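You operate a simulated robot arm through the tools that you are given. There is no shell and no other tool. Be economical: measure what you need, move in short steps, check, and stop when the job is done.

The job below is to be done with a simulated robot arm. You get a single attempt, and the scene is never put back.

Task
Take the black mouse on the top of the purple table and put it away on the top of the black table. Then press the clear button three times. Then take the tall carton labelled "59" from the top shelf of the tall rack and leave it on the shelf under the long table. Do these in the order given. Set down upright: tall carton.

Only the result counts: the job must be done as asked and must still hold three seconds after the hand-in. Knocking over, shifting, dropping, spilling or breaking anything else fails it.

Robot
A 7-joint arm with a two-finger parallel gripper on a trunk, on a base that drives. Base frame: it is fixed to the floor where the robot stands at the start and does not move with it; the origin is under the middle of the robot, x ahead of it, y to its left, z up; the surface under the hand at the start is at about z = 0.8. Readings come in m, rad, newtons and seconds.
With the tool pointing down near the work surface it reaches from about 0.48 to 0.92 m from the robot's upright axis, wherever it stands. Its first joint turns from -2.007 to 2.007 rad. Places, roughly: clear button [1.4, -7.4, 0.8]; shelf under the long table [-1.3, -3.4, 0.3]; tall carton [-1.5, -7.25, 1.75]; top of the black table [-3.4, -0.1, 0.9]. Payload 3.91 kg.
The TCP is the grasp point between the finger pads, 0.03 m short of the fingertips. In the tool frame z runs along the fingers and y along their closing line. Largest opening 0.11 m; finger width 0.02, thickness 0.01; the body of the gripper, 0.048 by 0.112 m, starts 0.055 m behind the TCP.
Orientation is that of the tool frame in the base frame, as a unit quaternion [x, y, z, w]. With the fingers straight down and closing along the base's y, the tool's x points along the base's -x, its y along +y and its z along -z.

Tools
- The arm moves only by the tool step_arm. Its argument "moves" is a list of rows, each an object of numbers (a shift or turn left out is 0, a gripper value left out holds the last): "dx", "dy", "dz": the shift along the base's x, y, z in m; "rx", "ry", "rz": the turn, a rotation vector about the base's x, y, z in rad; "jaw": the closure, from 0 (fully open) to 1 (shut). In form: [{"dx": .., "dy": .., "dz": .., "rx": .., "ry": .., "rz": .., "jaw": ..}, ...]. A call has 1 to 12 rows; each row is the pose to reach, as a shift and turn from the pose commanded when the call began. A row lasts 0.2 s, in which the tool goes at most 0.05 m and 0.15 rad; a call with a longer step from one row to the next is refused whole, and so is a gripper value outside its range. Where a pose cannot be reached the arm comes as near as it can. A force on the tool above 40 N (or 10 N above the force at the start of the call, whichever is more), or a blocked arm, ends the call early, and 0.2 s more pass. Each finger travels about 0.153 m/s and halts on what it meets, pressing with about 31 N; the grip force reading is that of the motor and also rises with nothing between the fingers. The clock runs only during rows and for 0.2 s after the last one: add rows that repeat a pose to give the fingers time. The reply holds the time, the measured pose of the TCP, the force on the tool along the base axes, the opening and the grip force, in the units named above and with some noise, with the torque about the TCP (base axes, N m) and any sound that the robot's microphone picked up.
- Cameras (640 x 400 px; columns grow to the right, rows downward): "scene" is now at [0.2185, 0.175, 1.2782]; the picture's right is [-0.39, -0.92, 0.00], its down [-0.62, 0.26, -0.74] and it looks along [0.68, -0.29, -0.67] (base axes); focal length 255 px, centre (320, 200). "wrist" rides on the gripper at [0.072, 0.017, -0.103] in the tool frame; the picture's right is [-0.23, 0.97, 0.00], its down [-0.76, -0.18, -0.62] and it looks along [-0.61, -0.14, 0.78] (tool axes); focal length 222 px, centre (320, 200). There is no depth. A picture from a camera that has moved, and an enlarged one, comes with that camera's place and axes in the base frame and with its lens.
- capture(camera): a new picture of that camera. The clock stands still meanwhile.
- move_column(by): slides the trunk up (or, below 0, down) by that many m; the arm and the scene camera ride with it, the base frame stays. It gives what a move gives, with no picture.
- roll_base(legs): drives the robot by 1 to 6 legs, each [ahead, left, turn to the left] in m, m and rad, along the robot's own axes; the way and the turn of a leg run together, so that a leg with both is an arc; at most 1.5 m and 3.142 rad a leg. The arm and the cameras ride along, it lands a little off, and it stops where it bumps. It gives what a move gives.
- turn_head(pan, tilt): turns the head with the scene camera to pan (to the left, within 1.396 rad either way) and tilt (down, from -0.506 to 1.204), counted from straight ahead of the robot. It gives what a move gives.
- enlarge(camera, box): a new picture of the part [left, top, right, bottom] of that camera's present view, enlarged. The clock stands still meanwhile.
- close_job(): hands the job in; it is judged then, once.

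Go step by step. Nothing tells you exact positions but the pictures and the camera data: compare them with the known pose of the tool, close in by small moves and look again before you grip or let go. The budget is 165 turns and 128 pictures, counting those below and the enlarged ones. Unless the task says otherwise, let go and move clear before handing in, and close with one line.

The tools are called after "Call:" by a JSON object that holds its "fn" and its "kwargs". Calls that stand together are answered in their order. step_arm: Moves the arm, as the interface text tells. Its arguments: {"type":"object","properties":{"moves":{"type":"array","items":{"type":"object","properties":{"dx":{"type":"number"},"dy":{"type":"number"},"dz":{"type":"number"},"rx":{"type":"number"},"ry":{"type":"number"},"rz":{"type":"number"},"jaw":{"type":"number"}}}}},"required":["moves"]} The other tools are called the same way: move_column (by) slides the trunk up or down; roll_base (legs) drives the base; turn_head (pan, tilt) turns the head that bears the scene camera; capture (camera) takes a picture; enlarge (camera, box) takes an enlarged picture of a part of a camera's view; close_job () hands the job in.

At the start:

```text
time: 0.0
ee_pos: [0.4681, 0.1083, 1.0253]
tcp_rot: [0.0, 1.0, 0.001, -0.001]
force: [-0.2, 0.0, 0.6]
torque: [0.01, 0.01, -0.01]
width: 0.1098
gripper_force: 0.1
trunk travel left (down, up): [-0.625, 0.365]
robot x, y, heading: [0.0002, 0.0017, 0.0]
head pan, tilt: [-0.401, 0.74]
```

scene: 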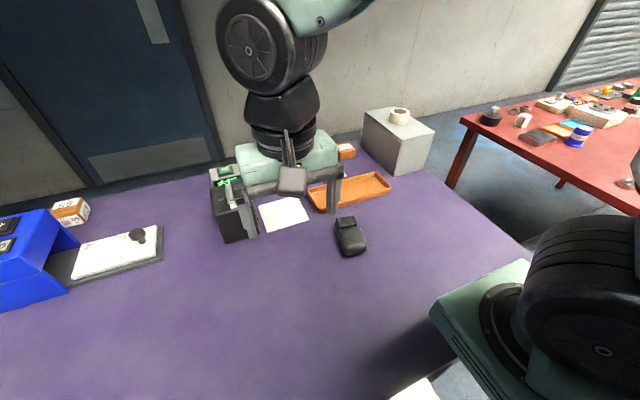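
wrist: 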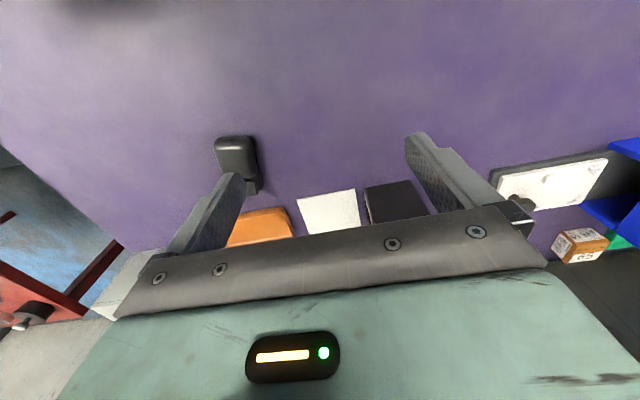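

The mouse is at about (0.55, -0.04), its long axis roughly along x and yawed a little to the right. I'll move the gripper above it and look again.

Call:
{"fn": "step_arm", "kwargs": {"moves": [{"dx": 0.02, "dy": -0.035, "dz": -0.0, "rz": -0.1}, {"dx": 0.04, "dy": -0.07, "dz": -0.01, "rz": -0.2}, {"dx": 0.06, "dy": -0.11, "dz": -0.02, "rz": -0.25}, {"dx": 0.08, "dy": -0.148, "dz": -0.03, "rz": -0.25}, {"dx": 0.08, "dy": -0.148, "dz": -0.07, "rz": -0.25}, {"dx": 0.08, "dy": -0.148, "dz": -0.07, "rz": -0.25}]}}

Call:
{"fn": "capture", "kwargs": {"camera": "wrist"}}

Call:
{"fn": "capture", "kwargs": {"camera": "scene"}}

```text
time: 1.4
ee_pos: [0.5479, -0.0426, 0.9524]
tcp_rot: [0.125, 0.992, 0.0, 0.0]
force: [-0.6, 0.1, 0.3]
torque: [-0.01, 0.01, -0.02]
width: 0.1102
gripper_force: 0.2
trunk travel left (down, up): [-0.625, 0.365]
robot x, y, heading: [-0.0013, 0.0, -0.002]
head pan, tilt: [-0.401, 0.74]
```

```text
125 pictures are left
camera wrist: at [0.4827, -0.0086, 1.0569], right [0.46, 0.89, 0.0], down [0.69, -0.36, 0.62], along [0.55, -0.29, -0.78], focal length 222 px, centre (320, 200)
```

wrist: 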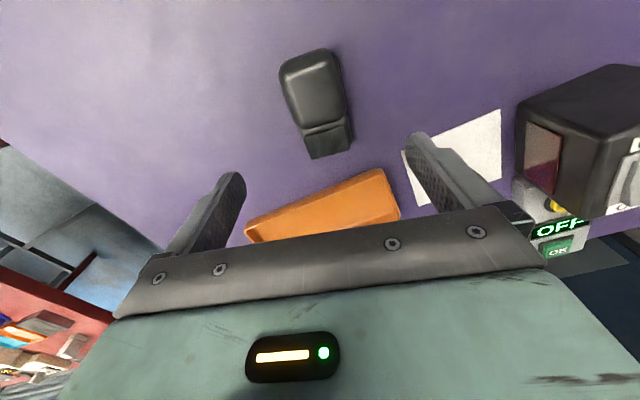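

```text
124 pictures are left
camera scene: at [0.2184, 0.1749, 1.2782], right [-0.39, -0.92, 0.0], down [-0.62, 0.26, -0.74], along [0.68, -0.29, -0.67], focal length 255 px, centre (320, 200)
```

scene: 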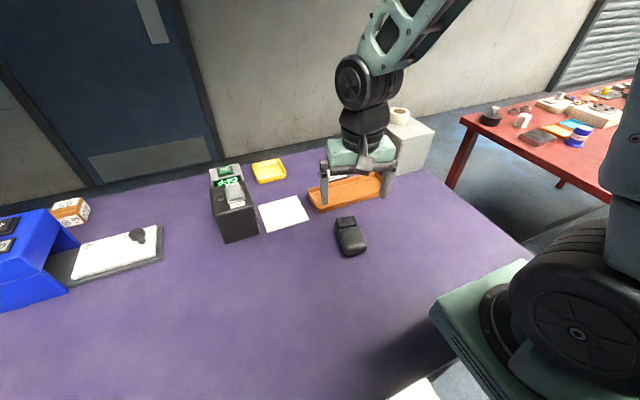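

The pose matches: mouse centre about (0.549, -0.042), with the yaw aligned. I'll descend and grip.

Call:
{"fn": "step_arm", "kwargs": {"moves": [{"dz": -0.04}, {"dz": -0.075}, {"dz": -0.1}, {"dz": -0.114}, {"dz": -0.114}, {"dz": -0.114, "jaw": 0.5}, {"dz": -0.114, "jaw": 1}, {"dz": -0.114, "jaw": 1}, {"dz": -0.114, "jaw": 1}, {"dz": -0.114, "jaw": 1}]}}

Call:
{"fn": "capture", "kwargs": {"camera": "wrist"}}

```text
time: 3.6
ee_pos: [0.5486, -0.0406, 0.8423]
tcp_rot: [0.125, 0.992, 0.0, 0.001]
force: [-0.4, -1.1, 0.1]
torque: [0.03, -0.03, 0.0]
width: 0.0577
gripper_force: 31.0
trunk travel left (down, up): [-0.625, 0.365]
robot x, y, heading: [-0.0016, -0.0029, -0.0]
head pan, tilt: [-0.401, 0.74]
```

```text
123 pictures are left
camera wrist: at [0.4826, -0.0062, 0.9467], right [0.46, 0.89, 0.0], down [0.69, -0.36, 0.62], along [0.55, -0.29, -0.78], focal length 222 px, centre (320, 200)
```

wrist: 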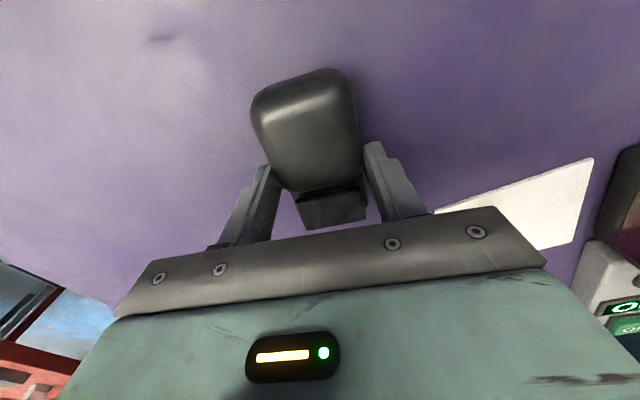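

The mouse is gripped at 0.058 m. I'll lift it and look around.

Call:
{"fn": "step_arm", "kwargs": {"moves": [{"dz": 0.04}, {"dz": 0.08}, {"dz": 0.12}, {"dz": 0.16}, {"dz": 0.2, "dx": -0.02}, {"dz": 0.23, "dx": -0.06, "dy": 0.02}, {"dz": 0.23, "dx": -0.08, "dy": 0.04}]}}

Call:
{"fn": "turn_head", "kwargs": {"pan": 1.396, "tilt": 0.4}}

Call:
{"fn": "capture", "kwargs": {"camera": "scene"}}

Call:
{"fn": "turn_head", "kwargs": {"pan": -1.396, "tilt": 0.4}}

Call:
{"fn": "capture", "kwargs": {"camera": "scene"}}

```text
refused: row 6 steps farther than a row can; nothing moved
```

```text
time: 5.4
ee_pos: [0.5488, -0.0402, 0.8419]
tcp_rot: [0.124, 0.992, 0.0, 0.001]
force: [-0.2, -0.8, 0.0]
torque: [0.0, -0.02, -0.02]
width: 0.0576
gripper_force: 31.2
trunk travel left (down, up): [-0.625, 0.365]
robot x, y, heading: [0.0017, -0.002, -0.003]
head pan, tilt: [1.396, 0.4]
```

```text
122 pictures are left
camera scene: at [0.1579, 0.2987, 1.3084], right [0.98, -0.17, 0.0], down [-0.07, -0.38, -0.92], along [0.16, 0.91, -0.39], focal length 255 px, centre (320, 200)
```

scene: 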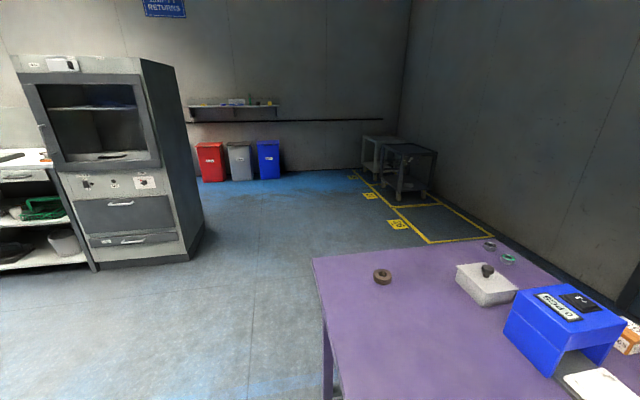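

```text
time: 7.9
ee_pos: [0.5483, -0.0405, 0.8424]
tcp_rot: [0.124, 0.992, 0.0, 0.0]
force: [0.3, 0.3, 0.4]
torque: [-0.04, -0.04, -0.01]
width: 0.0574
gripper_force: 30.9
trunk travel left (down, up): [-0.625, 0.365]
robot x, y, heading: [0.0009, 0.0006, 0.004]
head pan, tilt: [-1.396, 0.4]
```

```text
121 pictures are left
camera scene: at [0.1579, 0.1162, 1.3084], right [-0.98, -0.17, 0.0], down [-0.07, 0.38, -0.92], along [0.16, -0.91, -0.39], focal length 255 px, centre (320, 200)
```

scene: 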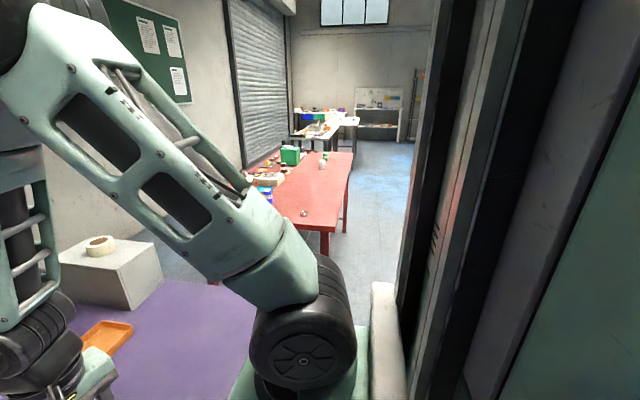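

I'll lift in smaller steps and pull the arm in before driving.

Call:
{"fn": "step_arm", "kwargs": {"moves": [{"dz": 0.04}, {"dz": 0.08}, {"dz": 0.12}, {"dz": 0.16}, {"dz": 0.2}, {"dz": 0.23, "dx": -0.03, "dy": 0.01}, {"dz": 0.23, "dx": -0.07, "dy": 0.03}, {"dz": 0.23, "dx": -0.07, "dy": 0.03}]}}

Call:
{"fn": "capture", "kwargs": {"camera": "wrist"}}

Call:
{"fn": "turn_head", "kwargs": {"pan": -1.396, "tilt": 1.0}}

Call:
{"fn": "capture", "kwargs": {"camera": "scene"}}

```text
time: 9.7
ee_pos: [0.4802, -0.0093, 1.0742]
tcp_rot: [0.124, 0.992, 0.0, 0.0]
force: [-0.5, -1.0, -2.0]
torque: [-0.01, -0.01, -0.02]
width: 0.0572
gripper_force: 30.9
trunk travel left (down, up): [-0.625, 0.365]
robot x, y, heading: [-0.0001, 0.0019, -0.001]
head pan, tilt: [-1.396, 0.4]
```

```text
120 pictures are left
camera wrist: at [0.4144, 0.0251, 1.1786], right [0.46, 0.89, 0.0], down [0.69, -0.36, 0.62], along [0.55, -0.29, -0.78], focal length 222 px, centre (320, 200)
```

wrist: 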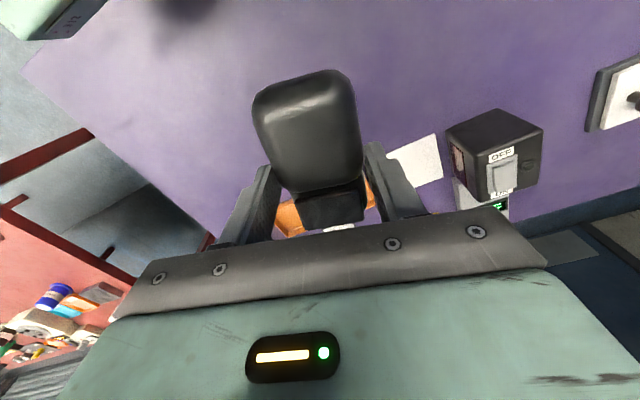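

```text
time: 10.7
ee_pos: [0.4811, -0.01, 1.0735]
tcp_rot: [0.124, 0.992, -0.001, -0.001]
force: [0.5, -0.3, -1.6]
torque: [-0.04, 0.01, 0.0]
width: 0.0573
gripper_force: 30.6
trunk travel left (down, up): [-0.625, 0.365]
robot x, y, heading: [0.0021, -0.0003, -0.002]
head pan, tilt: [-1.396, 1.0]
```

```text
119 pictures are left
camera scene: at [0.1539, 0.1388, 1.2583], right [-0.98, -0.17, 0.0], down [-0.15, 0.83, -0.54], along [0.09, -0.53, -0.84], focal length 255 px, centre (320, 200)
```

scene: 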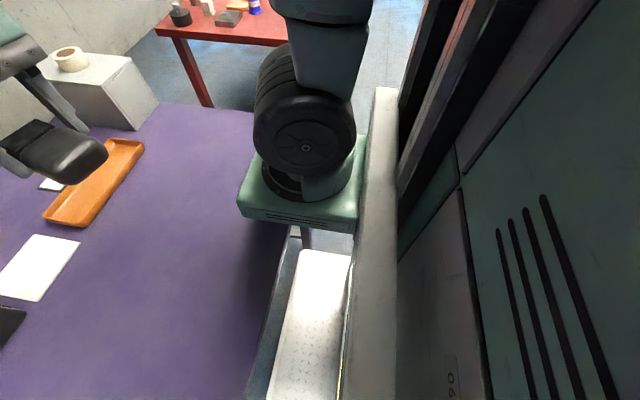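

The mouse is held. I'll back away from the table, turn left and look around.

Call:
{"fn": "turn_head", "kwargs": {"pan": 1.0, "tilt": 0.35}}

Call:
{"fn": "roll_base", "kwargs": {"legs": [[-0.4, 0, 0], [0, 0, 1.57]]}}

Call:
{"fn": "capture", "kwargs": {"camera": "scene"}}

```text
time: 12.9
ee_pos: [0.4806, -0.0104, 1.0743]
tcp_rot: [0.124, 0.992, 0.0, 0.0]
force: [-0.5, -0.6, -0.7]
torque: [0.0, -0.01, 0.01]
width: 0.0573
gripper_force: 31.4
trunk travel left (down, up): [-0.625, 0.365]
robot x, y, heading: [0.0023, 0.0013, -0.001]
head pan, tilt: [1.0, 0.351]
```

```text
time: 19.3
ee_pos: [-0.407, 0.4823, 1.0736]
tcp_rot: [-0.626, 0.78, 0.0, 0.0]
force: [1.1, 0.0, -0.8]
torque: [0.03, 0.01, -0.03]
width: 0.0573
gripper_force: 31.2
trunk travel left (down, up): [-0.625, 0.365]
robot x, y, heading: [-0.3987, 0.0046, 1.602]
head pan, tilt: [1.0, 0.351]
```

```text
118 pictures are left
camera scene: at [-0.6913, 0.1871, 1.313], right [0.51, 0.86, 0.0], down [0.29, -0.18, -0.94], along [-0.81, 0.48, -0.34], focal length 255 px, centre (320, 200)
```

scene: 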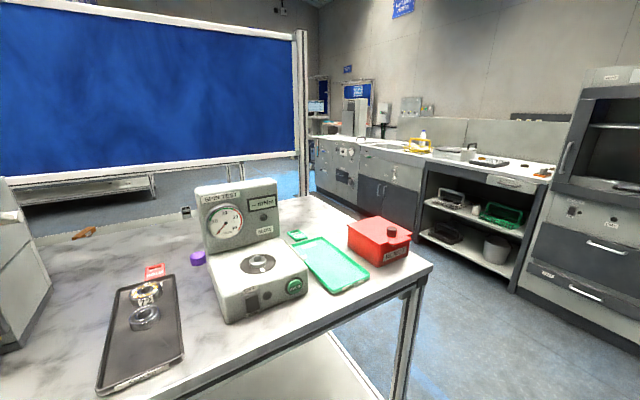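

A marble-topped table lies directly west; the black table must be beyond it. I'll turn more to see.

Call:
{"fn": "roll_base", "kwargs": {"legs": [[0, 0, 0.9]]}}

Call:
{"fn": "capture", "kwargs": {"camera": "scene"}}

Call:
{"fn": "turn_head", "kwargs": {"pan": 0.2, "tilt": 0.2}}

Call:
{"fn": "capture", "kwargs": {"camera": "scene"}}

```text
time: 22.0
ee_pos: [-0.784, 0.2923, 1.0739]
tcp_rot: [0.905, -0.426, -0.001, 0.0]
force: [0.3, -0.5, -1.1]
torque: [0.0, -0.03, 0.0]
width: 0.057
gripper_force: 31.1
trunk travel left (down, up): [-0.625, 0.365]
robot x, y, heading: [-0.4038, 0.0016, 2.509]
head pan, tilt: [1.0, 0.351]
```

```text
117 pictures are left
camera scene: at [-0.7248, -0.1119, 1.313], right [-0.36, 0.93, 0.0], down [0.32, 0.12, -0.94], along [-0.88, -0.34, -0.34], focal length 255 px, centre (320, 200)
```

scene: 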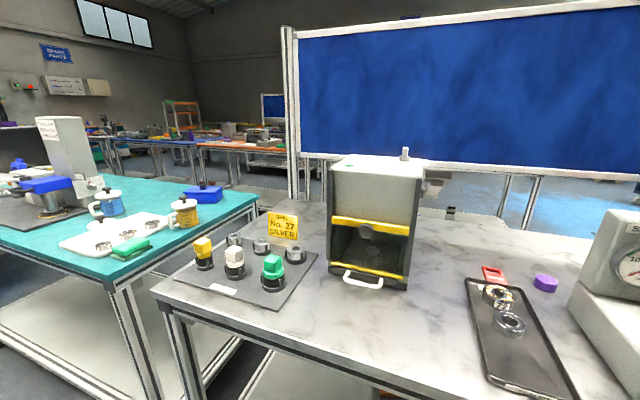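

```text
time: 23.1
ee_pos: [-0.7829, 0.2929, 1.0749]
tcp_rot: [0.904, -0.427, 0.0, 0.0]
force: [0.1, -0.3, -1.4]
torque: [-0.01, 0.0, -0.01]
width: 0.0572
gripper_force: 31.1
trunk travel left (down, up): [-0.625, 0.365]
robot x, y, heading: [-0.3983, -0.0036, 2.506]
head pan, tilt: [0.201, 0.201]
```

```text
116 pictures are left
camera scene: at [-0.7226, -0.0395, 1.327], right [0.42, 0.91, 0.0], down [0.18, -0.08, -0.98], along [-0.89, 0.41, -0.2], focal length 255 px, centre (320, 200)
```

scene: 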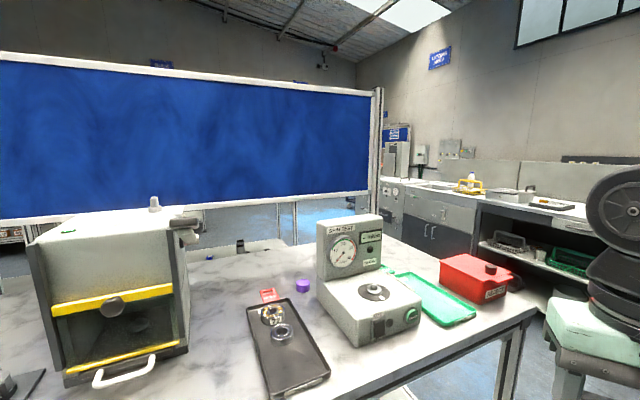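

The black table is behind the blue divider, so I'll go round its north end through the passage at y≈1.4.

Call:
{"fn": "roll_base", "kwargs": {"legs": [[0, 0, -0.936], [1.4, 0, 0], [0, 0, 1.57]]}}

Call:
{"fn": "capture", "kwargs": {"camera": "scene"}}

```text
time: 36.3
ee_pos: [-0.7951, 1.4631, 1.0735]
tcp_rot: [0.982, -0.187, 0.0, 0.0]
force: [-0.2, 0.3, -0.4]
torque: [0.0, -0.03, -0.01]
width: 0.0571
gripper_force: 31.1
trunk travel left (down, up): [-0.625, 0.365]
robot x, y, heading: [-0.3199, 1.3966, 3.014]
head pan, tilt: [0.201, 0.201]
```

```text
115 pictures are left
camera scene: at [-0.5796, 1.2035, 1.327], right [-0.07, 1.0, 0.0], down [0.2, 0.01, -0.98], along [-0.98, -0.07, -0.2], focal length 255 px, centre (320, 200)
```

scene: 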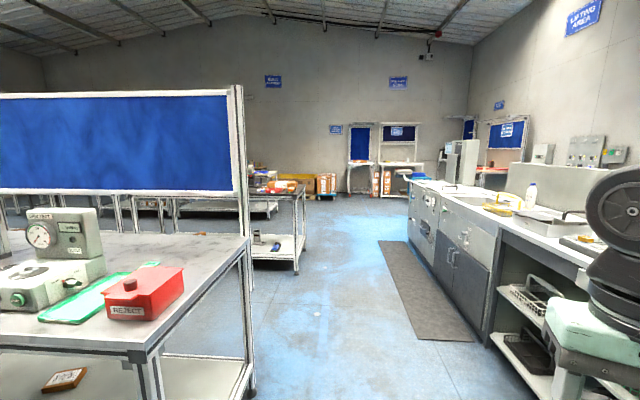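

The way is clear at y≈1.4. I'll drive west along it past the divider.

Call:
{"fn": "roll_base", "kwargs": {"legs": [[0, 0, 0.127], [1.4, 0, 0], [0.65, 0, 0]]}}

Call:
{"fn": "turn_head", "kwargs": {"pan": 0.7, "tilt": 0.5}}

Call:
{"fn": "capture", "kwargs": {"camera": "scene"}}

```text
time: 47.1
ee_pos: [-2.8549, 1.4845, 1.0738]
tcp_rot: [0.989, -0.148, 0.0, 0.001]
force: [-0.2, 1.0, -0.9]
torque: [0.01, 0.03, -0.04]
width: 0.0574
gripper_force: 30.9
trunk travel left (down, up): [-0.625, 0.365]
robot x, y, heading: [-2.3746, 1.4533, 3.093]
head pan, tilt: [0.201, 0.201]
```

```text
time: 48.0
ee_pos: [-2.8549, 1.4856, 1.0739]
tcp_rot: [0.989, -0.149, 0.0, 0.0]
force: [-0.6, 0.3, -0.9]
torque: [0.0, -0.04, 0.01]
width: 0.0573
gripper_force: 31.2
trunk travel left (down, up): [-0.625, 0.365]
robot x, y, heading: [-2.3804, 1.4522, 3.089]
head pan, tilt: [0.7, 0.499]
```

```text
114 pictures are left
camera scene: at [-2.6003, 1.2018, 1.2993], right [-0.6, 0.8, 0.0], down [0.38, 0.29, -0.88], along [-0.7, -0.53, -0.48], focal length 255 px, centre (320, 200)
```

scene: 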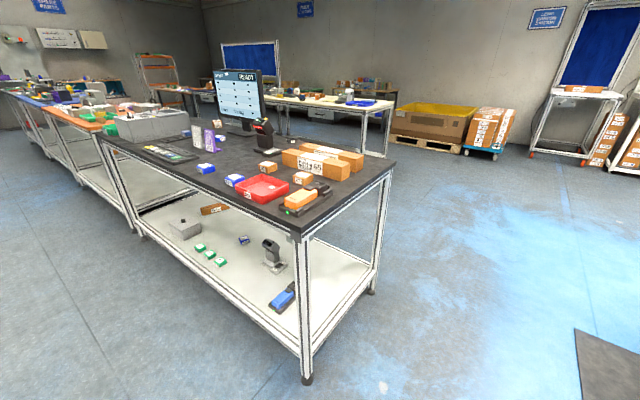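

The black table's near edge is at x≈-3.02, spanning y from -0.77 to 0.82. I'll zoom in to find a free spot.

Call:
{"fn": "enlarge", "kwargs": {"camera": "scene", "box": [90, 100, 400, 250]}}

```text
2.06 times, centred on (245, 175) of scene
camera zoom: at [-2.6003, 1.2018, 1.2993], right [-0.6, 0.8, 0.0], down [0.38, 0.29, -0.88], along [-0.7, -0.53, -0.48], focal length 527 px, centre (475, 252)
```

zoom: 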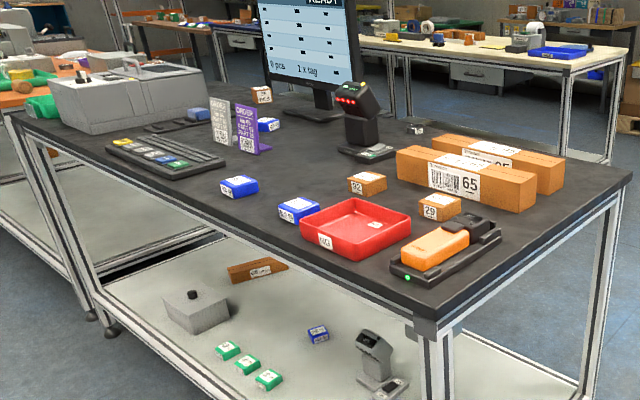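

There's a free patch around (-3.25, 0.2). I'll check the lane between divider and table before sliding in.

Call:
{"fn": "turn_head", "kwargs": {"pan": 1.396, "tilt": 0.6}}

Call:
{"fn": "capture", "kwargs": {"camera": "scene"}}

```text
time: 49.1
ee_pos: [-2.8547, 1.486, 1.0737]
tcp_rot: [0.989, -0.149, 0.0, 0.0]
force: [0.0, 0.3, -0.7]
torque: [0.01, -0.01, -0.01]
width: 0.0573
gripper_force: 31.1
trunk travel left (down, up): [-0.625, 0.365]
robot x, y, heading: [-2.3736, 1.4514, 3.093]
head pan, tilt: [1.396, 0.6]
```

```text
112 pictures are left
camera scene: at [-2.5475, 1.1707, 1.2902], right [-0.97, 0.22, 0.0], down [0.13, 0.55, -0.83], along [-0.18, -0.8, -0.56], focal length 255 px, centre (320, 200)
```

scene: 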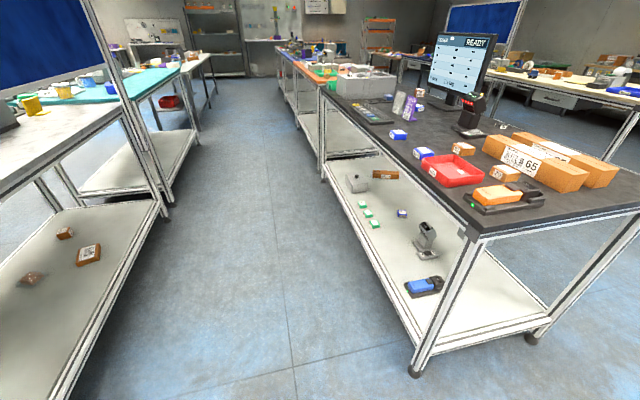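

The lane is clear. Sliding in.

Call:
{"fn": "roll_base", "kwargs": {"legs": [[0.09, 1.25, 0], [0, 0, 0.05]]}}

Call:
{"fn": "turn_head", "kwargs": {"pan": 0.1, "tilt": 0.65}}

Call:
{"fn": "capture", "kwargs": {"camera": "scene"}}

```text
time: 55.7
ee_pos: [-2.9973, 0.2434, 1.0745]
tcp_rot: [0.993, -0.116, 0.0, 0.0]
force: [-0.8, 0.1, -0.7]
torque: [0.0, -0.01, 0.03]
width: 0.0572
gripper_force: 30.5
trunk travel left (down, up): [-0.625, 0.365]
robot x, y, heading: [-2.5168, 0.2411, -3.124]
head pan, tilt: [1.396, 0.6]
```

```text
time: 57.1
ee_pos: [-2.9958, 0.2434, 1.074]
tcp_rot: [0.993, -0.117, 0.0, 0.0]
force: [0.0, 0.5, -1.0]
torque: [0.01, 0.03, 0.0]
width: 0.0573
gripper_force: 30.5
trunk travel left (down, up): [-0.625, 0.365]
robot x, y, heading: [-2.5186, 0.2394, -3.125]
head pan, tilt: [0.099, 0.649]
```

```text
111 pictures are left
camera scene: at [-2.7413, 0.0265, 1.2859], right [-0.12, 0.99, 0.0], down [0.6, 0.07, -0.8], along [-0.79, -0.09, -0.6], focal length 255 px, centre (320, 200)
```

scene: 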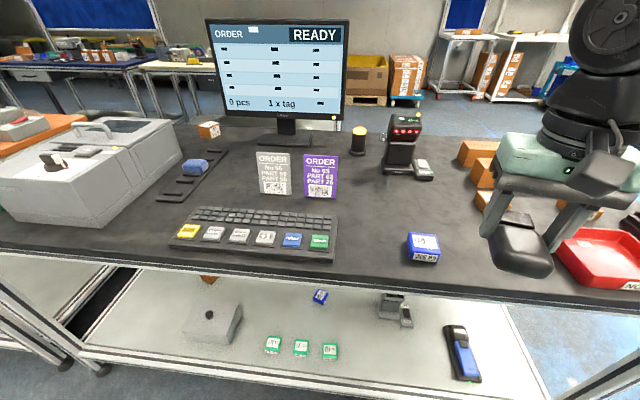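

The free patch is centred about (-3.27, 0.18), between the blue box, the scanner and the signs. I'll move above it.

Call:
{"fn": "step_arm", "kwargs": {"moves": [{"dx": -0.046, "dy": -0.01, "rz": 0.05}, {"dx": -0.092, "dy": -0.02, "rz": 0.1}, {"dx": -0.138, "dy": -0.03, "rz": 0.15}, {"dx": -0.184, "dy": -0.042, "rz": 0.2}, {"dx": -0.23, "dy": -0.052, "rz": 0.22}, {"dx": -0.27, "dy": -0.062, "rz": 0.22}, {"dx": -0.27, "dy": -0.062, "dz": -0.03, "rz": 0.22}, {"dx": -0.27, "dy": -0.062, "dz": -0.05, "rz": 0.22}, {"dx": -0.27, "dy": -0.062, "dz": -0.05, "rz": 0.22}]}}

Call:
{"fn": "capture", "kwargs": {"camera": "scene"}}

Call:
{"fn": "capture", "kwargs": {"camera": "wrist"}}

```text
time: 59.1
ee_pos: [-3.2683, 0.183, 1.0213]
tcp_rot: [1.0, -0.007, 0.001, 0.0]
force: [0.8, 0.7, -0.6]
torque: [0.01, 0.01, 0.0]
width: 0.0572
gripper_force: 31.3
trunk travel left (down, up): [-0.625, 0.365]
robot x, y, heading: [-2.515, 0.2412, -3.127]
head pan, tilt: [0.099, 0.649]
```

```text
110 pictures are left
camera scene: at [-2.7413, 0.0265, 1.2859], right [-0.11, 0.99, 0.0], down [0.6, 0.07, -0.8], along [-0.79, -0.09, -0.6], focal length 255 px, centre (320, 200)
```

scene: 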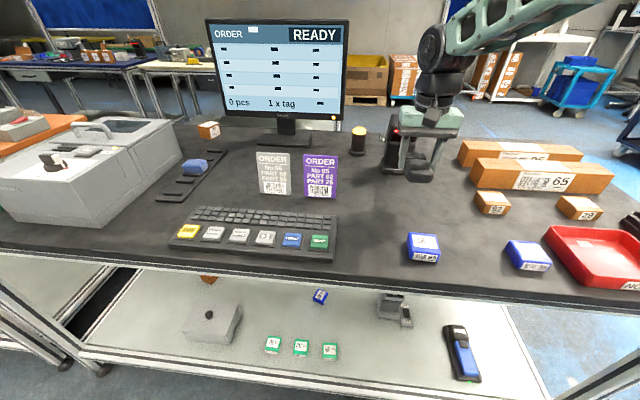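

```text
109 pictures are left
camera wrist: at [-3.1953, 0.1648, 1.1254], right [-0.24, -0.97, 0.0], down [-0.76, 0.19, 0.62], along [-0.6, 0.15, -0.78], focal length 222 px, centre (320, 200)
```

wrist: 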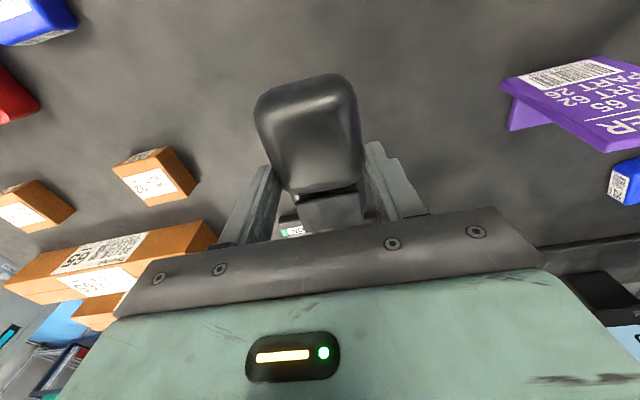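

It's clear on all sides. I'll nudge toward the robot by 1.5 cm and lower slowly until it touches.

Call:
{"fn": "step_arm", "kwargs": {"moves": [{"dx": 0.015, "dz": -0.03}, {"dx": 0.015, "dz": -0.06}, {"dx": 0.015, "dz": -0.07}, {"dx": 0.015, "dz": -0.076}, {"dx": 0.015, "dz": -0.08}, {"dx": 0.015, "dz": -0.08}]}}

Call:
{"fn": "capture", "kwargs": {"camera": "wrist"}}

Call:
{"fn": "enlarge", "kwargs": {"camera": "scene", "box": [340, 120, 480, 240]}}

```text
time: 60.5
ee_pos: [-3.2508, 0.1797, 0.9435]
tcp_rot: [1.0, -0.007, 0.0, 0.0]
force: [0.8, -0.1, -1.2]
torque: [0.02, 0.0, -0.02]
width: 0.0572
gripper_force: 30.4
trunk travel left (down, up): [-0.625, 0.365]
robot x, y, heading: [-2.5186, 0.238, -3.127]
head pan, tilt: [0.099, 0.649]
```

```text
108 pictures are left
camera wrist: at [-3.1788, 0.1625, 1.0476], right [-0.24, -0.97, 0.0], down [-0.76, 0.19, 0.62], along [-0.6, 0.15, -0.78], focal length 222 px, centre (320, 200)
```

wrist: 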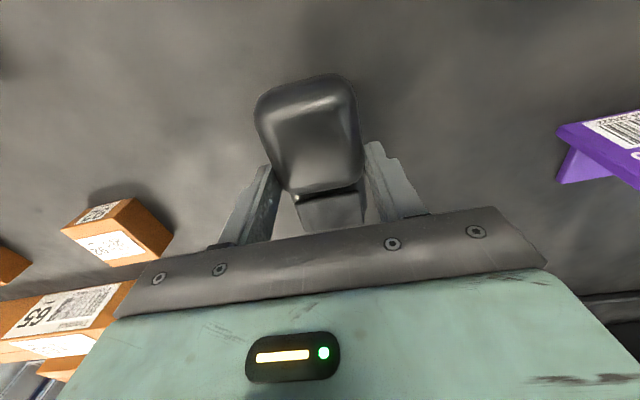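

```text
3.33 times, centred on (410, 180) of scene
camera zoom: at [-2.7413, 0.0265, 1.2859], right [-0.11, 0.99, 0.0], down [0.6, 0.07, -0.8], along [-0.79, -0.09, -0.6], focal length 851 px, centre (20, 267)
```

zoom: 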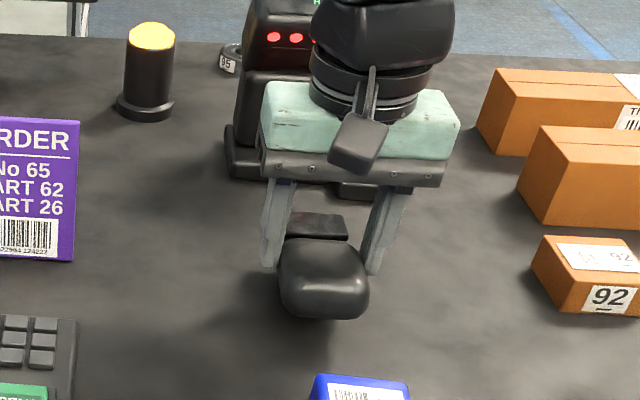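

Not touching yet. I'll lower further in small steps.

Call:
{"fn": "step_arm", "kwargs": {"moves": [{"dz": -0.005}, {"dz": -0.01}, {"dz": -0.015}, {"dz": -0.02}, {"dz": -0.024}, {"dz": -0.028}, {"dz": -0.032}]}}

Call:
{"fn": "capture", "kwargs": {"camera": "wrist"}}

```text
time: 62.1
ee_pos: [-3.2536, 0.1807, 0.9183]
tcp_rot: [1.0, -0.008, -0.006, 0.0]
force: [1.4, 1.3, 18.4]
torque: [0.2, -1.03, 0.01]
width: 0.057
gripper_force: 30.8
trunk travel left (down, up): [-0.625, 0.365]
robot x, y, heading: [-2.5158, 0.2391, -3.125]
head pan, tilt: [0.099, 0.649]
stopped in row 7: the force on the tool passed its limit at 45 N (the readings are from after the stop); the commanded pose is now the measured one
```

```text
106 pictures are left
camera wrist: at [-3.18, 0.164, 1.0227], right [-0.24, -0.97, 0.0], down [-0.75, 0.19, 0.63], along [-0.61, 0.15, -0.78], focal length 222 px, centre (320, 200)
```

wrist: 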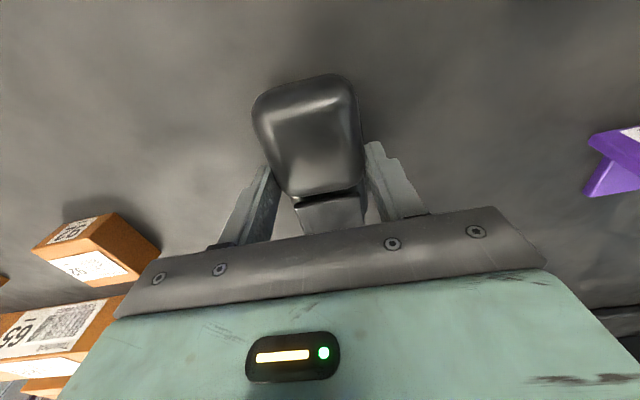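

The mouse has touched the table. I'll release it and raise the arm.

Call:
{"fn": "step_arm", "kwargs": {"moves": [{"dz": 0.001}, {"dz": 0.001, "jaw": 0.45}, {"dz": 0.001, "jaw": 0.25}, {"dz": 0.001, "jaw": 0.25}, {"dz": 0.001, "jaw": 0.25}, {"dz": 0.03, "jaw": 0.25}, {"dz": 0.07, "jaw": 0.25}, {"dz": 0.11, "jaw": 0.25}, {"dz": 0.15, "jaw": 0.25}, {"dz": 0.18, "jaw": 0.25}]}}

Call:
{"fn": "capture", "kwargs": {"camera": "wrist"}}

```text
time: 64.3
ee_pos: [-3.2516, 0.1824, 1.0957]
tcp_rot: [1.0, -0.008, -0.004, 0.001]
force: [-0.3, -0.9, -0.4]
torque: [-0.01, -0.01, 0.03]
width: 0.0827
gripper_force: 0.1
trunk travel left (down, up): [-0.625, 0.365]
robot x, y, heading: [-2.5162, 0.2421, -3.134]
head pan, tilt: [0.099, 0.649]
```

```text
105 pictures are left
camera wrist: at [-3.1788, 0.163, 1.1995], right [-0.24, -0.97, 0.0], down [-0.75, 0.19, 0.63], along [-0.61, 0.15, -0.78], focal length 222 px, centre (320, 200)
```

wrist: 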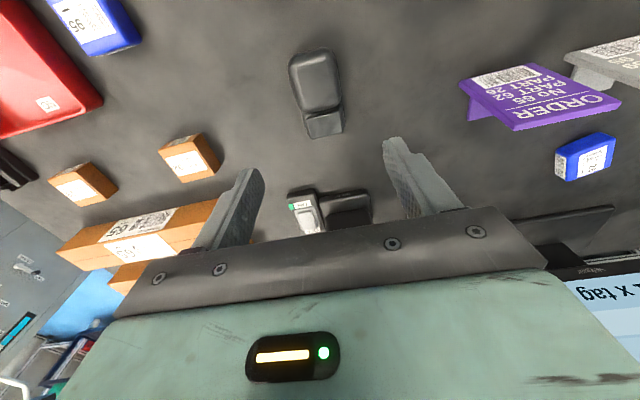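

The mouse is on the black table. I'll retract the arm and look south down the lane for the route to the button.

Call:
{"fn": "step_arm", "kwargs": {"moves": [{"dx": 0.045, "dy": 0.01}, {"dx": 0.09, "dy": 0.02}, {"dx": 0.135, "dy": 0.03}, {"dx": 0.18, "dy": 0.04}, {"dx": 0.22, "dy": 0.05}, {"dx": 0.26, "dy": 0.06}, {"dx": 0.26, "dy": 0.06}]}}

Call:
{"fn": "turn_head", "kwargs": {"pan": 1.396, "tilt": 0.25}}

Call:
{"fn": "capture", "kwargs": {"camera": "scene"}}

```text
time: 65.9
ee_pos: [-2.9903, 0.2444, 1.1003]
tcp_rot: [1.0, -0.008, -0.004, 0.001]
force: [-1.4, 0.3, 0.4]
torque: [-0.02, -0.01, 0.06]
width: 0.0822
gripper_force: 0.1
trunk travel left (down, up): [-0.625, 0.365]
robot x, y, heading: [-2.5176, 0.2415, -3.126]
head pan, tilt: [0.099, 0.649]
```

```text
time: 67.4
ee_pos: [-2.9915, 0.2439, 1.0995]
tcp_rot: [1.0, -0.008, -0.003, 0.0]
force: [0.1, 0.3, 0.5]
torque: [0.01, 0.0, 0.0]
width: 0.0828
gripper_force: 0.1
trunk travel left (down, up): [-0.625, 0.365]
robot x, y, heading: [-2.5146, 0.243, -3.122]
head pan, tilt: [1.396, 0.25]
```

```text
104 pictures are left
camera scene: at [-2.6698, -0.0556, 1.3224], right [-0.99, 0.16, 0.0], down [0.04, 0.24, -0.97], along [-0.15, -0.96, -0.25], focal length 255 px, centre (320, 200)
```

scene: 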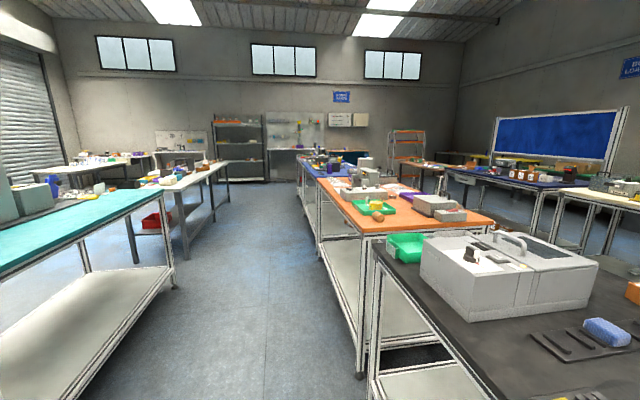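

The lane south is clear to the tall rack, and the white table on its left is the long table. I'll drive south.

Call:
{"fn": "roll_base", "kwargs": {"legs": [[-0.12, 0, 0], [0, 0, 1.551], [1.5, 0, 0], [1.0, 0, 0]]}}

Call:
{"fn": "turn_head", "kwargs": {"pan": 0.4, "tilt": 0.25}}

Call:
{"fn": "capture", "kwargs": {"camera": "scene"}}

```text
time: 84.5
ee_pos: [-2.2069, -2.7569, 1.101]
tcp_rot: [0.693, 0.721, -0.001, 0.004]
force: [-0.5, 0.6, -0.7]
torque: [0.02, 0.02, -0.04]
width: 0.0825
gripper_force: 0.0
trunk travel left (down, up): [-0.625, 0.365]
robot x, y, heading: [-2.2283, -2.2793, -1.496]
head pan, tilt: [1.396, 0.25]
```

```text
time: 85.8
ee_pos: [-2.2084, -2.7574, 1.1011]
tcp_rot: [0.693, 0.721, -0.002, 0.003]
force: [-0.3, 0.1, -0.4]
torque: [-0.01, -0.03, -0.03]
width: 0.0824
gripper_force: 0.1
trunk travel left (down, up): [-0.625, 0.365]
robot x, y, heading: [-2.2316, -2.2801, -1.509]
head pan, tilt: [0.4, 0.25]
```

```text
103 pictures are left
camera scene: at [-1.9734, -2.4907, 1.3224], right [-0.89, -0.45, 0.0], down [-0.11, 0.22, -0.97], along [0.44, -0.86, -0.25], focal length 255 px, centre (320, 200)
```

scene: 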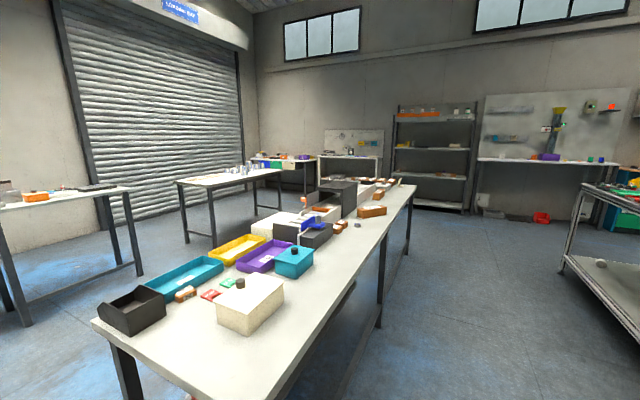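

I'll correct the heading, continue south past the long table's end, then look toward the button.

Call:
{"fn": "roll_base", "kwargs": {"legs": [[0, -0.08, -0.066], [1.5, 0, 0], [1.5, 0, 0], [0.5, 0, 0]]}}

Call:
{"fn": "turn_head", "kwargs": {"pan": 1.1, "tilt": 0.25}}

Call:
{"fn": "capture", "kwargs": {"camera": "scene"}}

Call:
{"fn": "turn_head", "kwargs": {"pan": 0.3, "tilt": 0.25}}

Call:
{"fn": "capture", "kwargs": {"camera": "scene"}}

```text
time: 103.4
ee_pos: [-2.3014, -6.2538, 1.1002]
tcp_rot: [0.71, 0.704, -0.002, 0.003]
force: [-0.5, 0.1, 1.0]
torque: [-0.02, 0.0, 0.0]
width: 0.0825
gripper_force: 0.0
trunk travel left (down, up): [-0.625, 0.365]
robot x, y, heading: [-2.3022, -5.7797, -1.55]
head pan, tilt: [0.4, 0.25]
```

```text
time: 104.5
ee_pos: [-2.301, -6.2545, 1.1004]
tcp_rot: [0.71, 0.704, -0.002, 0.002]
force: [-0.2, 0.4, -0.1]
torque: [0.01, -0.02, -0.01]
width: 0.0825
gripper_force: 0.2
trunk travel left (down, up): [-0.625, 0.365]
robot x, y, heading: [-2.3025, -5.7768, -1.549]
head pan, tilt: [1.1, 0.25]
```

```text
102 pictures are left
camera scene: at [-2.0092, -5.9547, 1.3224], right [-0.44, -0.9, 0.0], down [-0.22, 0.11, -0.97], along [0.87, -0.42, -0.25], focal length 255 px, centre (320, 200)
```

scene: 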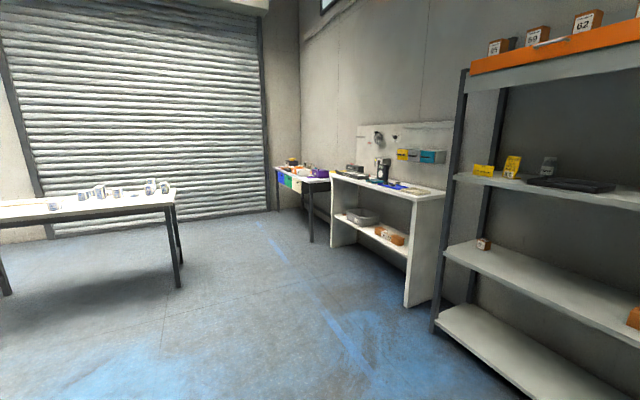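

```text
time: 105.6
ee_pos: [-2.3004, -6.2543, 1.1004]
tcp_rot: [0.71, 0.704, -0.002, 0.003]
force: [0.7, -0.6, 0.5]
torque: [-0.02, -0.02, -0.01]
width: 0.0824
gripper_force: 0.1
trunk travel left (down, up): [-0.625, 0.365]
robot x, y, heading: [-2.3035, -5.7807, -1.551]
head pan, tilt: [0.3, 0.25]
```

```text
101 pictures are left
camera scene: at [-2.0636, -6.0026, 1.3224], right [-0.95, -0.32, 0.0], down [-0.08, 0.23, -0.97], along [0.31, -0.92, -0.25], focal length 255 px, centre (320, 200)
```

scene: 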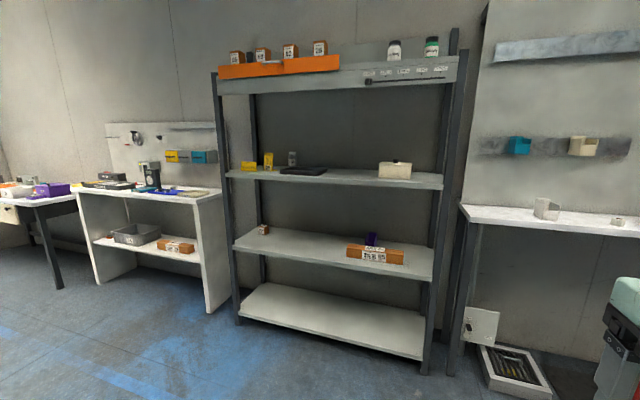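

The button table is the one with coloured drawers in the corner. I'll turn east and drive along y≈-6.4.

Call:
{"fn": "roll_base", "kwargs": {"legs": [[0, 0, 1.551], [0, -0.62, 0], [1.5, 0, 0], [1.0, 0, 0]]}}

Call:
{"fn": "turn_head", "kwargs": {"pan": -0.3, "tilt": 0.35}}

Call:
{"fn": "capture", "kwargs": {"camera": "scene"}}

```text
time: 124.7
ee_pos: [0.7014, -6.3914, 1.101]
tcp_rot: [0.016, 1.0, 0.0, 0.004]
force: [0.7, 0.1, -1.0]
torque: [0.02, 0.02, 0.02]
width: 0.0824
gripper_force: 0.1
trunk travel left (down, up): [-0.625, 0.365]
robot x, y, heading: [0.2231, -6.3805, 0.0]
head pan, tilt: [0.3, 0.25]
```

```text
time: 125.7
ee_pos: [0.7021, -6.3906, 1.1003]
tcp_rot: [0.016, 1.0, 0.001, 0.003]
force: [0.8, -0.6, 0.5]
torque: [0.0, -0.03, 0.0]
width: 0.0823
gripper_force: 0.1
trunk travel left (down, up): [-0.625, 0.365]
robot x, y, heading: [0.2236, -6.3815, -0.0]
head pan, tilt: [-0.3, 0.351]
```

```text
100 pictures are left
camera scene: at [0.4563, -6.2003, 1.313], right [-0.3, -0.96, 0.0], down [-0.33, 0.1, -0.94], along [0.9, -0.28, -0.34], focal length 255 px, centre (320, 200)
```

scene: 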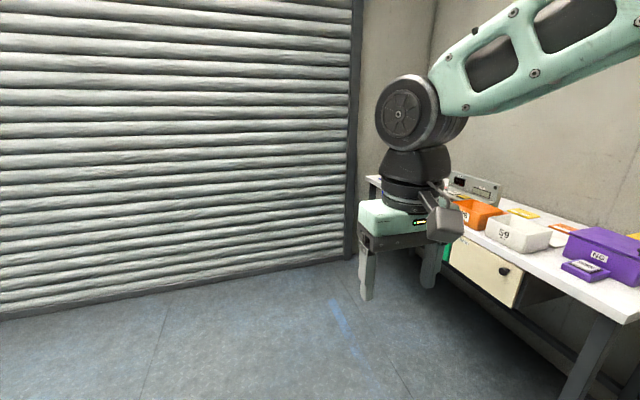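

Next I'll move to x≈1.25 and turn to face the table (south).

Call:
{"fn": "roll_base", "kwargs": {"legs": [[1.0, 0, 0], [0, 0, -1.57]]}}

Call:
{"fn": "turn_head", "kwargs": {"pan": -0.1, "tilt": 0.5}}

Call:
{"fn": "capture", "kwargs": {"camera": "scene"}}

```text
time: 134.6
ee_pos: [1.2301, -6.8611, 1.0993]
tcp_rot: [0.703, 0.711, -0.002, 0.003]
force: [-0.2, -0.1, 0.0]
torque: [-0.02, -0.02, 0.01]
width: 0.0826
gripper_force: 0.0
trunk travel left (down, up): [-0.625, 0.365]
robot x, y, heading: [1.2225, -6.3859, -1.521]
head pan, tilt: [-0.3, 0.351]
```

```text
time: 135.3
ee_pos: [1.2303, -6.8619, 1.1018]
tcp_rot: [0.703, 0.712, -0.002, 0.002]
force: [-0.3, -0.1, -0.4]
torque: [-0.02, -0.01, 0.01]
width: 0.0823
gripper_force: 0.1
trunk travel left (down, up): [-0.625, 0.365]
robot x, y, heading: [1.2221, -6.3905, -1.53]
head pan, tilt: [-0.099, 0.499]
```

```text
99 pictures are left
camera scene: at [1.4261, -6.6072, 1.2993], right [-1.0, 0.06, 0.0], down [0.03, 0.48, -0.88], along [-0.05, -0.88, -0.48], focal length 255 px, centre (320, 200)
```

scene: 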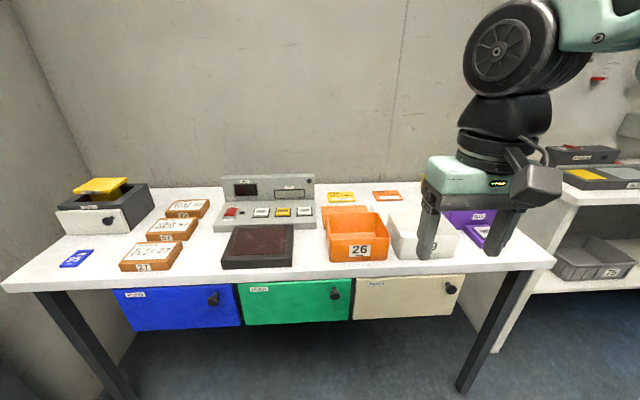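

Call:
{"fn": "enlarge", "kwargs": {"camera": "scene", "box": [205, 165, 335, 245]}}

```text
4.92 times, centred on (270, 205) of scene
camera zoom: at [1.4261, -6.6072, 1.2993], right [-1.0, 0.06, 0.0], down [0.03, 0.48, -0.88], along [-0.05, -0.88, -0.48], focal length 1257 px, centre (566, 175)
```

zoom: 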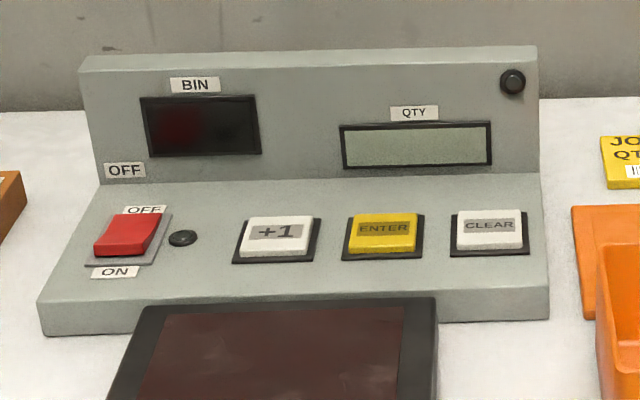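

The CLEAR key is at about (1.44, -7.40). I'll drive closer and shut the gripper for pressing.

Call:
{"fn": "roll_base", "kwargs": {"legs": [[0.32, 0.19, 0], [0, 0, -0.04]]}}

Call:
{"fn": "step_arm", "kwargs": {"moves": [{"jaw": 0.5}, {"jaw": 1}, {"jaw": 1}, {"jaw": 1}]}}

Call:
{"fn": "turn_head", "kwargs": {"pan": -0.1, "tilt": 0.7}}

Call:
{"fn": "capture", "kwargs": {"camera": "scene"}}

Call:
{"fn": "capture", "kwargs": {"camera": "wrist"}}

```text
time: 138.1
ee_pos: [1.4113, -7.1758, 1.1005]
tcp_rot: [0.718, 0.696, -0.002, 0.003]
force: [-0.4, -0.3, 0.8]
torque: [0.0, -0.01, 0.03]
width: 0.0825
gripper_force: 0.1
trunk travel left (down, up): [-0.625, 0.365]
robot x, y, heading: [1.4204, -6.6971, -1.573]
head pan, tilt: [-0.099, 0.499]
```

```text
time: 139.1
ee_pos: [1.4115, -7.1767, 1.0995]
tcp_rot: [0.718, 0.696, -0.001, 0.004]
force: [0.5, 0.9, -1.2]
torque: [-0.01, -0.01, 0.02]
width: 0.0
gripper_force: 31.0
trunk travel left (down, up): [-0.625, 0.365]
robot x, y, heading: [1.4199, -6.7014, -1.573]
head pan, tilt: [-0.099, 0.499]
```

```text
time: 139.8
ee_pos: [1.4116, -7.1761, 1.1003]
tcp_rot: [0.717, 0.697, -0.002, 0.003]
force: [0.9, 0.7, 0.3]
torque: [0.02, 0.0, -0.01]
width: 0.0
gripper_force: 30.9
trunk travel left (down, up): [-0.625, 0.365]
robot x, y, heading: [1.4224, -6.7025, -1.571]
head pan, tilt: [-0.099, 0.7]
```

```text
97 pictures are left
camera scene: at [1.6175, -6.9242, 1.2816], right [-1.0, 0.1, 0.0], down [0.06, 0.64, -0.77], along [-0.08, -0.76, -0.64], focal length 255 px, centre (320, 200)
```

scene: 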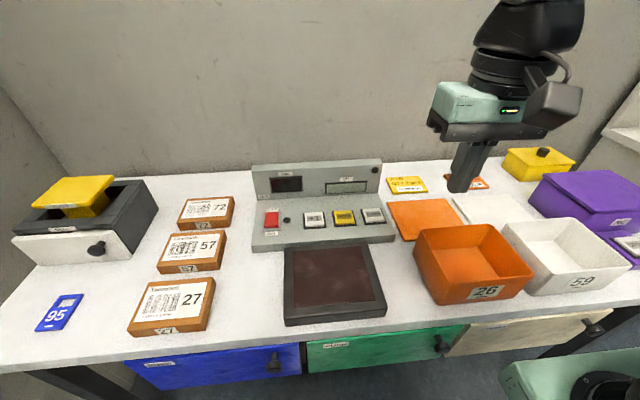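

```text
96 pictures are left
camera wrist: at [1.4305, -7.103, 1.2043], right [0.97, -0.26, 0.0], down [-0.2, -0.75, 0.63], along [-0.16, -0.61, -0.78], focal length 222 px, centre (320, 200)
```

wrist: 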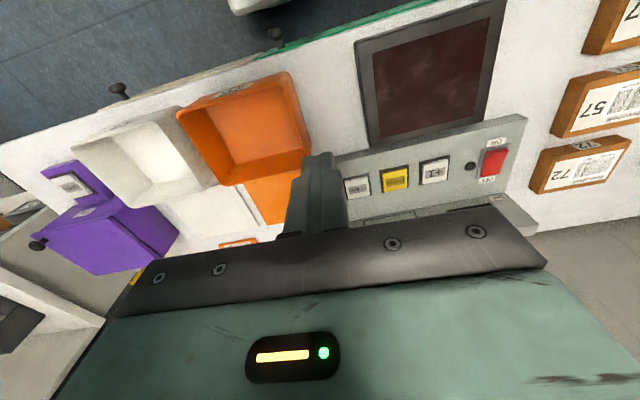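

Triangulated, the CLEAR key top is at about (1.438, -7.355, 0.855). I'll move above it and check.

Call:
{"fn": "step_arm", "kwargs": {"moves": [{"dx": 0.01, "dy": -0.045}, {"dx": 0.02, "dy": -0.09}, {"dx": 0.026, "dy": -0.135}, {"dx": 0.026, "dy": -0.178}, {"dx": 0.026, "dy": -0.178, "dz": -0.04}, {"dx": 0.026, "dy": -0.178, "dz": -0.08}, {"dx": 0.026, "dy": -0.178, "dz": -0.12}, {"dx": 0.026, "dy": -0.178, "dz": -0.16}, {"dx": 0.026, "dy": -0.178, "dz": -0.16}]}}

Call:
{"fn": "enlarge", "kwargs": {"camera": "scene", "box": [230, 120, 440, 260]}}

Call:
{"fn": "capture", "kwargs": {"camera": "wrist"}}

```text
time: 141.8
ee_pos: [1.4353, -7.3559, 0.9374]
tcp_rot: [0.717, 0.697, -0.002, 0.004]
force: [-0.5, -0.2, -0.3]
torque: [-0.03, -0.03, 0.0]
width: 0.0
gripper_force: 30.7
trunk travel left (down, up): [-0.625, 0.365]
robot x, y, heading: [1.4207, -6.6996, -1.567]
head pan, tilt: [-0.099, 0.7]
```

```text
2.86 times, centred on (335, 190) of scene
camera zoom: at [1.6175, -6.9241, 1.2816], right [-1.0, 0.1, 0.0], down [0.06, 0.64, -0.76], along [-0.08, -0.76, -0.64], focal length 730 px, centre (277, 229)
```

zoom: 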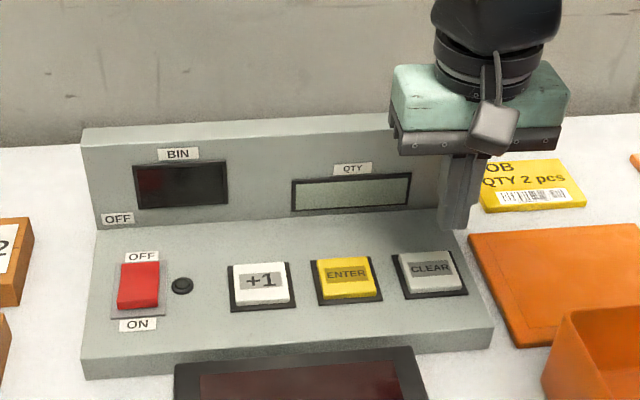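

```text
94 pictures are left
camera wrist: at [1.4552, -7.2839, 1.0418], right [0.97, -0.26, 0.0], down [-0.2, -0.75, 0.63], along [-0.16, -0.61, -0.78], focal length 222 px, centre (320, 200)
```

wrist: 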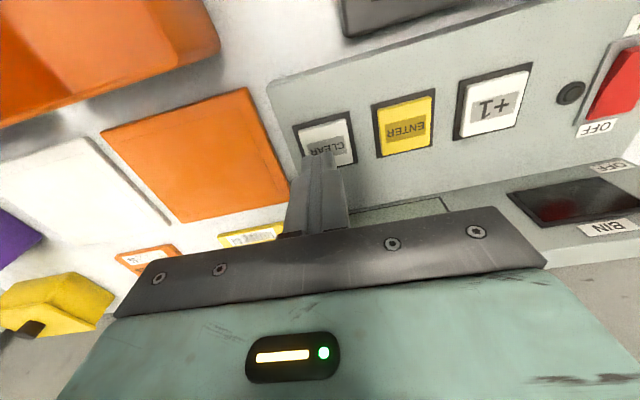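

The key centre refines to (1.438, -7.370, 0.849). I'll shift 1.4 cm and press down gently.

Call:
{"fn": "step_arm", "kwargs": {"moves": [{"dx": 0.003, "dy": -0.013}, {"dx": 0.003, "dy": -0.013, "dz": -0.03}, {"dx": 0.003, "dy": -0.013, "dz": -0.05}, {"dx": 0.003, "dy": -0.013, "dz": -0.054}, {"dx": 0.003, "dy": -0.013, "dz": -0.058}, {"dx": 0.003, "dy": -0.013, "dz": -0.061}, {"dx": 0.003, "dy": -0.013, "dz": -0.064}]}}

Call:
{"fn": "enlarge", "kwargs": {"camera": "scene", "box": [230, 120, 440, 260]}}

```text
time: 143.4
ee_pos: [1.4397, -7.3654, 0.8758]
tcp_rot: [0.718, 0.696, -0.002, 0.003]
force: [0.1, -0.6, -1.0]
torque: [-0.01, -0.01, 0.02]
width: 0.0
gripper_force: 31.3
trunk travel left (down, up): [-0.625, 0.365]
robot x, y, heading: [1.4186, -6.6978, -1.576]
head pan, tilt: [-0.099, 0.7]
```

```text
2.86 times, centred on (335, 190) of scene
camera zoom: at [1.6175, -6.9241, 1.2816], right [-1.0, 0.1, 0.0], down [0.06, 0.64, -0.76], along [-0.08, -0.76, -0.64], focal length 730 px, centre (277, 229)
```

zoom: 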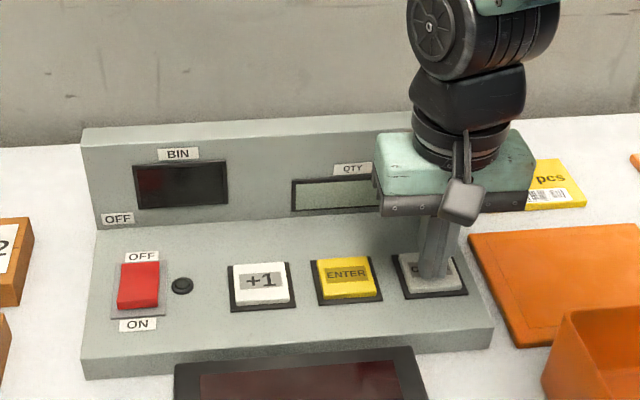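

I'm over the key with no contact yet, so I'll continue in fine steps.

Call:
{"fn": "step_arm", "kwargs": {"moves": [{"dz": -0.003}, {"dz": -0.006}, {"dz": -0.009}, {"dz": -0.012}]}}

```text
time: 144.4
ee_pos: [1.4409, -7.3651, 0.8645]
tcp_rot: [0.717, 0.697, -0.002, 0.004]
force: [-2.3, -1.3, 5.2]
torque: [-0.03, 0.05, 0.0]
width: 0.0
gripper_force: 31.2
trunk travel left (down, up): [-0.625, 0.365]
robot x, y, heading: [1.4201, -6.6989, -1.573]
head pan, tilt: [-0.099, 0.7]
heard: click
```

That was one click. I'll release and check the panel.

Call:
{"fn": "step_arm", "kwargs": {"moves": [{"dz": 0.01}, {"dz": 0.02}, {"dz": 0.02}]}}

Call:
{"fn": "enlarge", "kwargs": {"camera": "scene", "box": [230, 120, 440, 260]}}

```text
time: 145.2
ee_pos: [1.4403, -7.3679, 0.8847]
tcp_rot: [0.718, 0.696, -0.001, 0.003]
force: [-0.1, -0.1, 0.6]
torque: [-0.02, 0.01, 0.01]
width: 0.0
gripper_force: 30.5
trunk travel left (down, up): [-0.625, 0.365]
robot x, y, heading: [1.4182, -6.6993, -1.571]
head pan, tilt: [-0.099, 0.7]
```

```text
2.86 times, centred on (335, 190) of scene
camera zoom: at [1.6175, -6.9242, 1.2816], right [-1.0, 0.1, 0.0], down [0.06, 0.64, -0.76], along [-0.08, -0.76, -0.64], focal length 730 px, centre (277, 229)
```

zoom: 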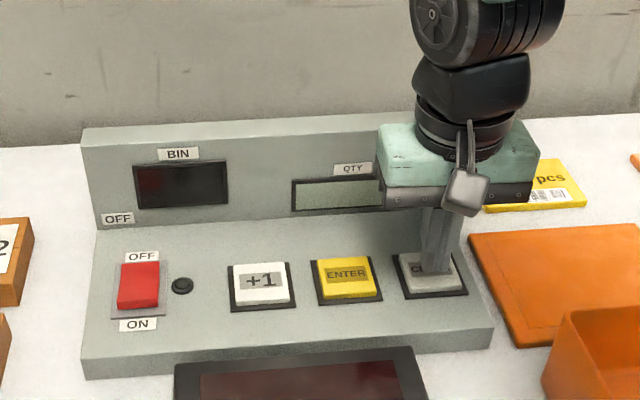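

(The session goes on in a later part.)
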